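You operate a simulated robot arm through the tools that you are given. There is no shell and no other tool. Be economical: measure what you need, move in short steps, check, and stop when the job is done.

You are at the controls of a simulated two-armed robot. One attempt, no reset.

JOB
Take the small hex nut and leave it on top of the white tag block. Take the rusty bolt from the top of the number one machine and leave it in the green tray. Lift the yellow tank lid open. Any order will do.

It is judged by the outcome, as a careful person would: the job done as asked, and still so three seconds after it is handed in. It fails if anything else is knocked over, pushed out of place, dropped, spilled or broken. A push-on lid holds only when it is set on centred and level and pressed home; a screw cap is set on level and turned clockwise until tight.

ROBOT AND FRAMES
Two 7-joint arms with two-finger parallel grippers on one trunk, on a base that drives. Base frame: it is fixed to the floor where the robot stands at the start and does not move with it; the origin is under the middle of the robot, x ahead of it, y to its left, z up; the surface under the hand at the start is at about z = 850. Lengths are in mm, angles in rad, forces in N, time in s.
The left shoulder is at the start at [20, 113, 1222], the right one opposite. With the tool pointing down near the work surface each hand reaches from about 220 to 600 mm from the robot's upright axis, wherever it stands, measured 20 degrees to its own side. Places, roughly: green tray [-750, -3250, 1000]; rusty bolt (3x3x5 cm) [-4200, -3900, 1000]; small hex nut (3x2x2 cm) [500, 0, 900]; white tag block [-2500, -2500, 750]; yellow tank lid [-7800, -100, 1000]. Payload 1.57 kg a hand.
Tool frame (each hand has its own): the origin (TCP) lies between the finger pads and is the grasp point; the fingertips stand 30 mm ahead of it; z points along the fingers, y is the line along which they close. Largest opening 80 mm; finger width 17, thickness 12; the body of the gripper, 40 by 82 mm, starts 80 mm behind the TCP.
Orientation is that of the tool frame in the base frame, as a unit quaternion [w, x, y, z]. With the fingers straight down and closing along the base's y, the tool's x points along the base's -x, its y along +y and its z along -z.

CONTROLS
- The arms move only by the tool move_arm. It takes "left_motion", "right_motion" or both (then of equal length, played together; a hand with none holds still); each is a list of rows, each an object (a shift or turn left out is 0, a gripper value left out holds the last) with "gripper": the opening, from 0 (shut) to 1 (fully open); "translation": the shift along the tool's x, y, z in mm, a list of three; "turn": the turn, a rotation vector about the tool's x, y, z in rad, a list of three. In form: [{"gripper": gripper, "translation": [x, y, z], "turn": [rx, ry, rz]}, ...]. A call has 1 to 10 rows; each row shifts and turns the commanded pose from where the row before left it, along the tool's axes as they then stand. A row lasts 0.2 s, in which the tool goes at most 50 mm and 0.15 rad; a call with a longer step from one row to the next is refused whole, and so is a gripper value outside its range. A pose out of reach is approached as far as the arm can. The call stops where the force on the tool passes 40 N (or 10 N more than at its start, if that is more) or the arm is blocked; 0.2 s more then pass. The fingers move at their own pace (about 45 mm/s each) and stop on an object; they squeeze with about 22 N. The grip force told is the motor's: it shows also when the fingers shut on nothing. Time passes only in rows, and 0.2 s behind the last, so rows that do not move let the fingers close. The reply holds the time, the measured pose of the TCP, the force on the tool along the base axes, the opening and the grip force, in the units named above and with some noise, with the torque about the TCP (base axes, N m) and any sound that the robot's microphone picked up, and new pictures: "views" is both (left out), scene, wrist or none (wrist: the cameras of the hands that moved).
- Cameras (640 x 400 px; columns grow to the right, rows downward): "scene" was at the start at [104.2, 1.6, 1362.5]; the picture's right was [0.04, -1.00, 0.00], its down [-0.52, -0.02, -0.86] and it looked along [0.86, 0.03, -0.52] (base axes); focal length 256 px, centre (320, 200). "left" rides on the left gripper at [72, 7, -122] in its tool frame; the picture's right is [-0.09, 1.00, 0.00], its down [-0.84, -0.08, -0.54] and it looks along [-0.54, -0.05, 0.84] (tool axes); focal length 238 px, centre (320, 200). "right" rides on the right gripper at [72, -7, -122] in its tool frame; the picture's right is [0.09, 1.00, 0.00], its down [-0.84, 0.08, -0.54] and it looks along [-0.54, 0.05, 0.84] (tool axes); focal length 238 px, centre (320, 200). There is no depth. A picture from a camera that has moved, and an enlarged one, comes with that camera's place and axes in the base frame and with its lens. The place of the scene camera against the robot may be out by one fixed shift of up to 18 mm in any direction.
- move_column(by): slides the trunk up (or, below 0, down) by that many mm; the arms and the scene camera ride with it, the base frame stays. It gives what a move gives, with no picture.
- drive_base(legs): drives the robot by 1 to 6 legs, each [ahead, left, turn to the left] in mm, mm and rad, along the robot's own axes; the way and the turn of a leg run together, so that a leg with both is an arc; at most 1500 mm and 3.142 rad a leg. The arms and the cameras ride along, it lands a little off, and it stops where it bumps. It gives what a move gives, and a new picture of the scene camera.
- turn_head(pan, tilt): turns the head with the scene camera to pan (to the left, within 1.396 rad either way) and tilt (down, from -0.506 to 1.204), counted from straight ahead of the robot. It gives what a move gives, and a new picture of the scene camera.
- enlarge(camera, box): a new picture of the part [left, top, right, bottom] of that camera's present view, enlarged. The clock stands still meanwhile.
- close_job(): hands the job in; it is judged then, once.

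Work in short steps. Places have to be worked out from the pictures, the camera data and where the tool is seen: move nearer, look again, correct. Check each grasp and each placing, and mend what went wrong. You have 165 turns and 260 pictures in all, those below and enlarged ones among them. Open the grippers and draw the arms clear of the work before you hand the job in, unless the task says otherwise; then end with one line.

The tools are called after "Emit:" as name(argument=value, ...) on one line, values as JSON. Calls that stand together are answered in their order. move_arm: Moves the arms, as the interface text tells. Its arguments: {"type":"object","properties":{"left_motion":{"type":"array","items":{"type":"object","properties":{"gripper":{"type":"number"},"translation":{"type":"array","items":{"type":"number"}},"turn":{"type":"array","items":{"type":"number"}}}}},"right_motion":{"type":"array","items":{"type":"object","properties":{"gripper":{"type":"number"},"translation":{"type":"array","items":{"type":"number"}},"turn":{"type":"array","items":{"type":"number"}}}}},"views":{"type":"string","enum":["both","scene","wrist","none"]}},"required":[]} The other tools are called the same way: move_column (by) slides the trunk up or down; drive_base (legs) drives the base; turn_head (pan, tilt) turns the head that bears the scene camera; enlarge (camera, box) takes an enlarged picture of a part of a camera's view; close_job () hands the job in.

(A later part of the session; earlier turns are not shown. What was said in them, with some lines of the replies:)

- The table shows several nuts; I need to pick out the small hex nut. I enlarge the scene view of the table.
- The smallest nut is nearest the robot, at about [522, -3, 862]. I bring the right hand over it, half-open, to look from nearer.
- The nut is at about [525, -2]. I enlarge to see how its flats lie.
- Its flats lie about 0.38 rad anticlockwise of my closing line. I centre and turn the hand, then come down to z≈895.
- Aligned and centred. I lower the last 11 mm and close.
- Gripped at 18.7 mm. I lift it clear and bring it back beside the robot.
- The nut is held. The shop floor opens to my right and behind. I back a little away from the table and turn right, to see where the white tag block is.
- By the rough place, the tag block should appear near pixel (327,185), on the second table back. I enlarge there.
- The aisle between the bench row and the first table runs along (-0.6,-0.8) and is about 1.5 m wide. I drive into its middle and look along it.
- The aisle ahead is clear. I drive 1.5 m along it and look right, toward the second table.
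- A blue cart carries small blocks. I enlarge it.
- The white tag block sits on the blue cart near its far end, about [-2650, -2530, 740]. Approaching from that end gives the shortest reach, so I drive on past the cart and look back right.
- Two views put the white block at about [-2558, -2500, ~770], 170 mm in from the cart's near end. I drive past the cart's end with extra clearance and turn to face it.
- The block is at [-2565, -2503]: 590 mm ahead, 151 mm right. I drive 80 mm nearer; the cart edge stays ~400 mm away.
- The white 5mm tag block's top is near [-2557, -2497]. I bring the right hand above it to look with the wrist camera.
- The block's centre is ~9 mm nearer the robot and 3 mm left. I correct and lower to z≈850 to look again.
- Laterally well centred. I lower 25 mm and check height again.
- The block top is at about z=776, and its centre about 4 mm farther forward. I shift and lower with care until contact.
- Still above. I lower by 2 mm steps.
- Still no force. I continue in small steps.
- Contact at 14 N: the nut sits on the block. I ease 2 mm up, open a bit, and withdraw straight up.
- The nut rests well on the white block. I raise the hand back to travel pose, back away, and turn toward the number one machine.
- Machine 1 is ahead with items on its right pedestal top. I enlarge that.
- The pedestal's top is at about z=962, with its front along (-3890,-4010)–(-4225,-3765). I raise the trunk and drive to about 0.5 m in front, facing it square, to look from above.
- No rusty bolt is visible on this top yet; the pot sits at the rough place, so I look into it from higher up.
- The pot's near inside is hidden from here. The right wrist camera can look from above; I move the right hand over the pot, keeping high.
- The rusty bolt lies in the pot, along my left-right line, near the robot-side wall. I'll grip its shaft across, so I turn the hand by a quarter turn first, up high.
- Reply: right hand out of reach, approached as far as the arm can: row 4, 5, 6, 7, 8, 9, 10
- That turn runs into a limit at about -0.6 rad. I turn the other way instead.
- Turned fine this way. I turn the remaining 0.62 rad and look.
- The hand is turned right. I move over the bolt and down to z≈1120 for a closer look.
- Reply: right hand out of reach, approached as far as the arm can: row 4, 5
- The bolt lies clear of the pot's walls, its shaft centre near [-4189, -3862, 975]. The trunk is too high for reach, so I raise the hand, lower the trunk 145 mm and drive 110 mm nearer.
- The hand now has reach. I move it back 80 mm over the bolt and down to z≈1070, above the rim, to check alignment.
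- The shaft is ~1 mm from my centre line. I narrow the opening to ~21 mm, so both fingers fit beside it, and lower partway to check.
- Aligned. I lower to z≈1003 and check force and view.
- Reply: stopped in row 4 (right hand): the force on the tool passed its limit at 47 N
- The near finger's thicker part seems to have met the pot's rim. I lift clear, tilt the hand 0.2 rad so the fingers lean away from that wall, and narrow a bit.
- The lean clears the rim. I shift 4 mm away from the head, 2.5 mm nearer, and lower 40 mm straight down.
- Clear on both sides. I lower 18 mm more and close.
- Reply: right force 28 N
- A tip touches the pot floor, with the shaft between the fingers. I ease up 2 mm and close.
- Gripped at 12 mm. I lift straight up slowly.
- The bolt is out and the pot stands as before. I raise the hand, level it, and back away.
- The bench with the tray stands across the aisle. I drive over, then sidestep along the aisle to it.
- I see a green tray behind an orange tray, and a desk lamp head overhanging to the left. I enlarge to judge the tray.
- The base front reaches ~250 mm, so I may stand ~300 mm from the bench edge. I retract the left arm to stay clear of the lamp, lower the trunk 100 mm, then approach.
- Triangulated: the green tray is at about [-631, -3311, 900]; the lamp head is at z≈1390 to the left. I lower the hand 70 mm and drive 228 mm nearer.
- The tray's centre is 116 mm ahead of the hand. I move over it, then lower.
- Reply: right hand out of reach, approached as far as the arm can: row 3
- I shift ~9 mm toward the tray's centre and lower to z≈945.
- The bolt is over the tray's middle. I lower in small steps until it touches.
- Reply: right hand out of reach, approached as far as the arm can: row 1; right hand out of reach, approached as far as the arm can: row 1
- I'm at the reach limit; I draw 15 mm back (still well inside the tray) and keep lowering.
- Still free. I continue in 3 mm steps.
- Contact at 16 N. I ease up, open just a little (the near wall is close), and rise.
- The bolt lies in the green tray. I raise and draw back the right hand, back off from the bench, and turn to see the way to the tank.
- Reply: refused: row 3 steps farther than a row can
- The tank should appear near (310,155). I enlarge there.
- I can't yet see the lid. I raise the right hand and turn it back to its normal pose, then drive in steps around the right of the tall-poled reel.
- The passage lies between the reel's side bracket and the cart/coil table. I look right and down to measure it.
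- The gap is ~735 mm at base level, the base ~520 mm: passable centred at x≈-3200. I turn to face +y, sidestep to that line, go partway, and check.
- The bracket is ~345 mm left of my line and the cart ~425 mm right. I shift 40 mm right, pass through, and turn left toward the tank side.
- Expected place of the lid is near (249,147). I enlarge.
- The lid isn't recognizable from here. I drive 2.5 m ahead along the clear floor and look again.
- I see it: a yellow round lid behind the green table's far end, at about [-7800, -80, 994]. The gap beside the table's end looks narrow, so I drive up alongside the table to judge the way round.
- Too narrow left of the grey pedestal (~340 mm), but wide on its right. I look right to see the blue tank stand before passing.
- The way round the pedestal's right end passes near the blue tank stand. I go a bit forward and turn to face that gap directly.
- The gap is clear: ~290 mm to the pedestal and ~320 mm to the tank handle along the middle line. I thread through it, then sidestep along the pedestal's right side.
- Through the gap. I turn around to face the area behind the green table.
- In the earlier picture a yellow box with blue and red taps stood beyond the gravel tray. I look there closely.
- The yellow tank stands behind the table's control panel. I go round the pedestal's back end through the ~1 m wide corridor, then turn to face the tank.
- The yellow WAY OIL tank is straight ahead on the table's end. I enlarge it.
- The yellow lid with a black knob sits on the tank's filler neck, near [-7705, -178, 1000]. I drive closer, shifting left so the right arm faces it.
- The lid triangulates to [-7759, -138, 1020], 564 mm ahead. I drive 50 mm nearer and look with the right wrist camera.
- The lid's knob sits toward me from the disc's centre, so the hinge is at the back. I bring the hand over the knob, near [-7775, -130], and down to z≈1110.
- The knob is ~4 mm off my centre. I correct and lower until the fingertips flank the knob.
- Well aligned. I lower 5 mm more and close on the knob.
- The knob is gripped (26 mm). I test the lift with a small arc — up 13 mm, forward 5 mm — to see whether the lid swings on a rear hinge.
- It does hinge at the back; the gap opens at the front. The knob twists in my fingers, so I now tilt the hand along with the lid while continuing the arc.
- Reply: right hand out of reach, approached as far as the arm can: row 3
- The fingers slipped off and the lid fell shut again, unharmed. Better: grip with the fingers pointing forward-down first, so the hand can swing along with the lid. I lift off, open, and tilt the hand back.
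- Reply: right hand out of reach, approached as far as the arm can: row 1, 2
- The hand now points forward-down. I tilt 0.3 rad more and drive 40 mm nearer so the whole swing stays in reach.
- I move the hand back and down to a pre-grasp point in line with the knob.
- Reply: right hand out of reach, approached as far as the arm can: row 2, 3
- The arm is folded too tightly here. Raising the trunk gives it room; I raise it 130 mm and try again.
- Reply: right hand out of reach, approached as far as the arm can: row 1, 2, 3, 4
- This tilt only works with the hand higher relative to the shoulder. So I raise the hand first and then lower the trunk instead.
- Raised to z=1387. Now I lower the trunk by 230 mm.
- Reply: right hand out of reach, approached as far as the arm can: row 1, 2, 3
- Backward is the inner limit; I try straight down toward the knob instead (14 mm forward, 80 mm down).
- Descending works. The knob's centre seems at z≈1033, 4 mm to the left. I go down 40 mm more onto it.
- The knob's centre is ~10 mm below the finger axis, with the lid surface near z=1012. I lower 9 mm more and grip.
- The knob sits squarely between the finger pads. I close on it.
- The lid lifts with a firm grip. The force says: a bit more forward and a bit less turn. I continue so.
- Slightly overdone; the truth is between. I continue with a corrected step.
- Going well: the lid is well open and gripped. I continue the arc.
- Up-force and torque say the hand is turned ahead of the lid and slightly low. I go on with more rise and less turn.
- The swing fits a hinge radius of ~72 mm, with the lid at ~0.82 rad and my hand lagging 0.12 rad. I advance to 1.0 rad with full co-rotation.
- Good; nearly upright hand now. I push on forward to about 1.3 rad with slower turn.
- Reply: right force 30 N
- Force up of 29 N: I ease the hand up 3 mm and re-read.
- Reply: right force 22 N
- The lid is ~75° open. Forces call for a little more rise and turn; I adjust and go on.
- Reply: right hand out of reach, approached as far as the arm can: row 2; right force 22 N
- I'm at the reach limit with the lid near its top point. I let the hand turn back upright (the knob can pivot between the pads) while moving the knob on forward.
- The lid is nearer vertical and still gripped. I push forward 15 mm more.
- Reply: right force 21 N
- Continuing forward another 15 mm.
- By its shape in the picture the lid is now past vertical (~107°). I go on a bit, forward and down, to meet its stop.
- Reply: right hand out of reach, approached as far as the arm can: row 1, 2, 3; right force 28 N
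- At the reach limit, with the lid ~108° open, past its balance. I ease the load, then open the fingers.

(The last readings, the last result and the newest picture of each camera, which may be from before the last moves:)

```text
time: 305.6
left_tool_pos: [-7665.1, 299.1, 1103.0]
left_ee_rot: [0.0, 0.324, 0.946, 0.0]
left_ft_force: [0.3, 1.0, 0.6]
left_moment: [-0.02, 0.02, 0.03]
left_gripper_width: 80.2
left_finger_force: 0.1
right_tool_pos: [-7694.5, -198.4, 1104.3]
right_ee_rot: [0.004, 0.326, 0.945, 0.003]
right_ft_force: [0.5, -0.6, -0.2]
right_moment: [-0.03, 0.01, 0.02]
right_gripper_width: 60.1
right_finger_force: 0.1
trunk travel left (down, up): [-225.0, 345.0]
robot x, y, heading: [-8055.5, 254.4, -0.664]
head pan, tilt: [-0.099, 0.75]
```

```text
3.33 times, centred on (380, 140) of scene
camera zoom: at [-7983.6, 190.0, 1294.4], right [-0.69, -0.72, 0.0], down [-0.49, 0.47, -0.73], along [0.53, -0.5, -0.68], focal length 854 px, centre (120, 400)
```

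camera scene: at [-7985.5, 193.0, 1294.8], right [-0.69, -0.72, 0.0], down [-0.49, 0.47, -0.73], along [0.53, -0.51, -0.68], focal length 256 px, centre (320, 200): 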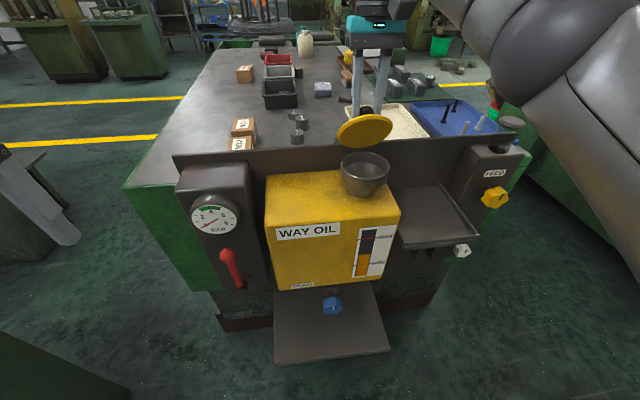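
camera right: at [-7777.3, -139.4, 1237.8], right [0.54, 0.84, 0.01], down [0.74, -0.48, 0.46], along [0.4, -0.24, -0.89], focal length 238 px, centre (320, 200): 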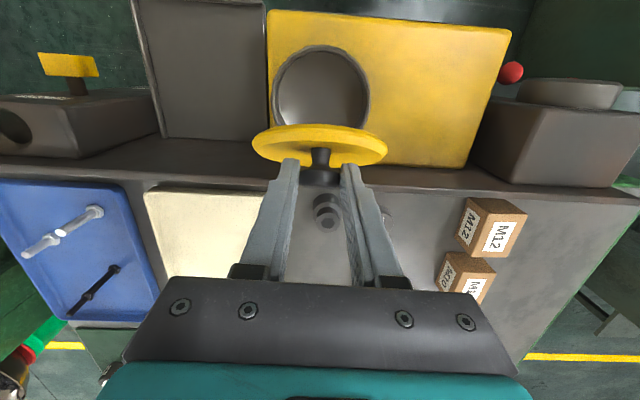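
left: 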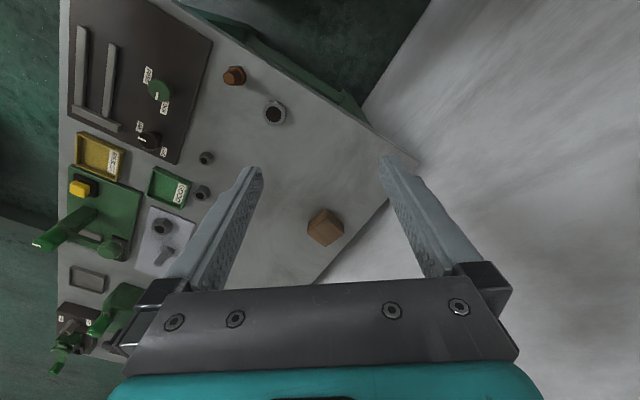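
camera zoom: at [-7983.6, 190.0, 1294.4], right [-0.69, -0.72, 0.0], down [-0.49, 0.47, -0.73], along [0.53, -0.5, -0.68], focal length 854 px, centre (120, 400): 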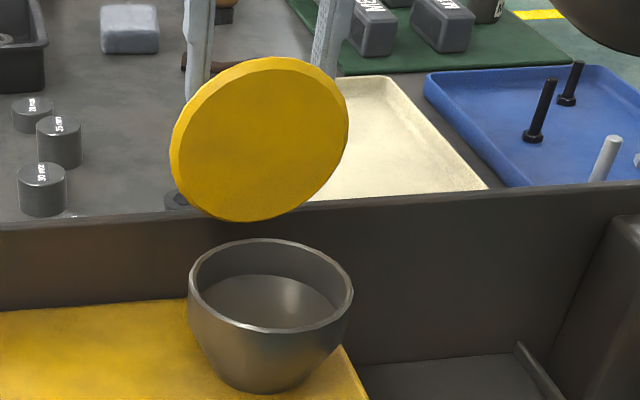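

The lid stays open by itself, and the hand is free of load. I withdraw straight up.

Emit:
move_arm(right_motion=[{"translation": [0, 0, -15]}, {"translation": [0, 0, -25]}, {"translation": [0, 0, -30]}, {"translation": [0, 0, -35]}, {"translation": [0, 0, -35]}, {}], views="both")

Emit:
enlarge(camera="scene", box=[320, 80, 440, 200])

```text
time: 307.0
left_tool_pos: [-7665.9, 298.0, 1102.9]
left_ee_rot: [0.0, 0.325, 0.946, 0.001]
left_ft_force: [0.0, -1.2, 0.0]
left_moment: [0.04, 0.01, -0.02]
left_gripper_width: 79.9
left_finger_force: 0.0
right_tool_pos: [-7720.5, -172.7, 1202.5]
right_ee_rot: [0.004, 0.326, 0.945, 0.003]
right_ft_force: [0.1, -0.5, -0.1]
right_moment: [0.03, -0.02, 0.01]
right_gripper_width: 59.8
right_finger_force: 0.0
right hand out of reach, approached as far as the arm can: row 1, 2, 3, 4, 5
trunk travel left (down, up): [-225.0, 345.0]
robot x, y, heading: [-8054.6, 254.6, -0.658]
head pan, tilt: [-0.099, 0.75]
camera scene: at [-7984.1, 189.2, 1294.4], right [-0.69, -0.72, 0.0], down [-0.49, 0.47, -0.73], along [0.53, -0.5, -0.68], focal length 256 px, centre (320, 200)
camera right: at [-7782.7, -133.4, 1324.6], right [0.54, 0.84, 0.01], down [0.7, -0.46, 0.55], along [0.46, -0.29, -0.84], focal length 238 px, centre (320, 200)
```

scene: 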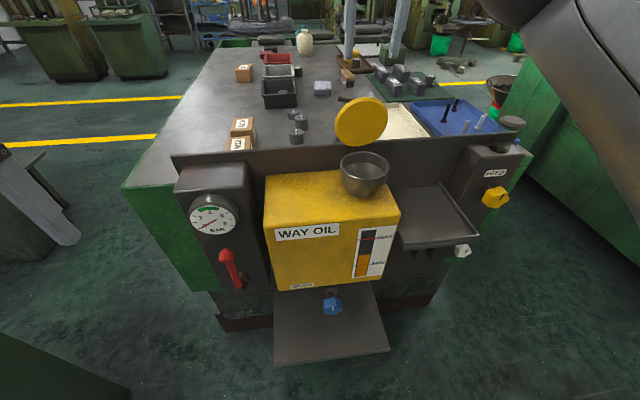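
right: 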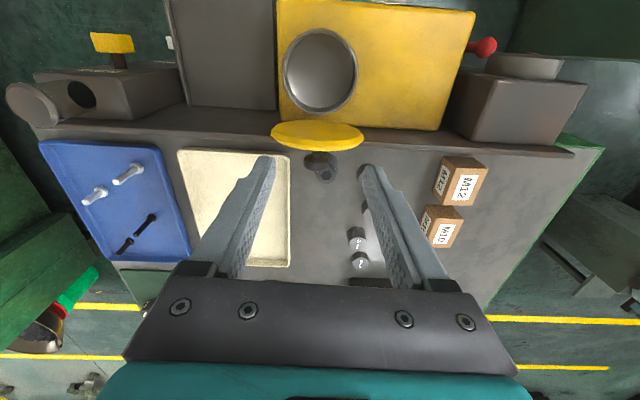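

```text
3.33 times, centred on (380, 140) of scene
camera zoom: at [-7984.1, 189.2, 1294.4], right [-0.69, -0.72, 0.0], down [-0.49, 0.47, -0.73], along [0.53, -0.5, -0.68], focal length 854 px, centre (120, 400)
```

zoom: 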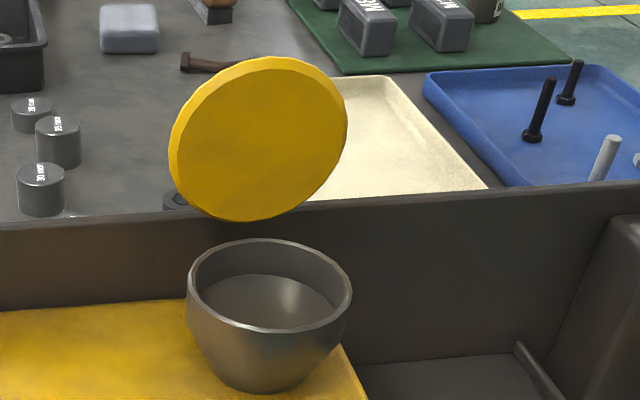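

The lid stands open on its own. I back the robot away and check once more.

Emit:
drive_base(legs=[[-300, 0, 0]])

Emit:
enlarge(camera="scene", box=[260, 40, 460, 200])

```text
time: 309.1
left_tool_pos: [-7902.0, 484.4, 1103.4]
left_ee_rot: [0.001, 0.323, 0.946, 0.0]
left_ft_force: [-0.1, -0.3, 0.3]
left_moment: [0.01, -0.02, -0.03]
left_gripper_width: 80.1
left_finger_force: 0.0
right_tool_pos: [-7957.6, 14.5, 1201.9]
right_ee_rot: [0.004, 0.324, 0.946, 0.003]
right_ft_force: [0.0, 0.5, -0.4]
right_moment: [-0.01, -0.04, 0.03]
right_gripper_width: 60.1
right_finger_force: 0.1
trunk travel left (down, up): [-225.0, 345.0]
robot x, y, heading: [-8291.7, 436.7, -0.661]
head pan, tilt: [-0.099, 0.75]
camera scene: at [-8220.7, 374.6, 1294.5], right [-0.69, -0.72, 0.0], down [-0.49, 0.47, -0.73], along [0.53, -0.5, -0.68], focal length 256 px, centre (320, 200)
```

scene: 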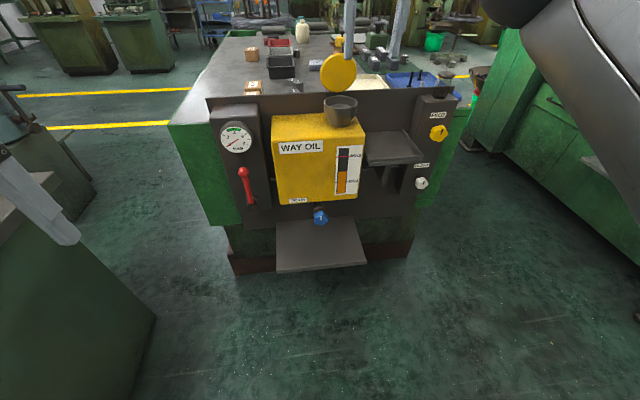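

```text
2.50 times, centred on (360, 120) of scene
camera zoom: at [-8220.7, 374.6, 1294.5], right [-0.69, -0.72, 0.0], down [-0.49, 0.47, -0.73], along [0.53, -0.5, -0.68], focal length 641 px, centre (220, 400)
```

zoom: 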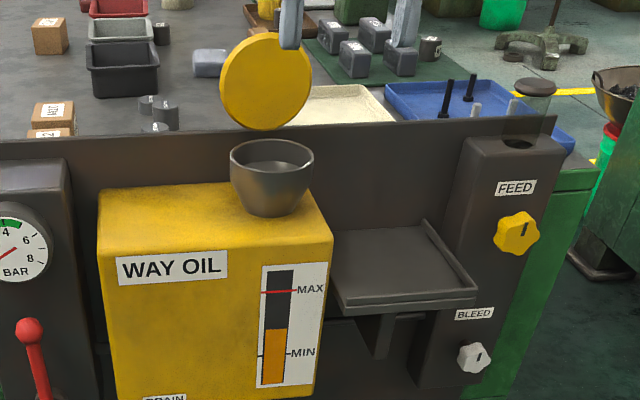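

The lid remains open, both grippers are open and clear, the nut is on the white block and the bolt is in the green tray. I hand the job in.

Emit:
close_job()

```text
The job is handed in.
```

I finished all three parts and handed the job in: the hex nut is on the white 5mm tag block, the rusty bolt is in the green tray, and the yellow tank lid stands open on its own.
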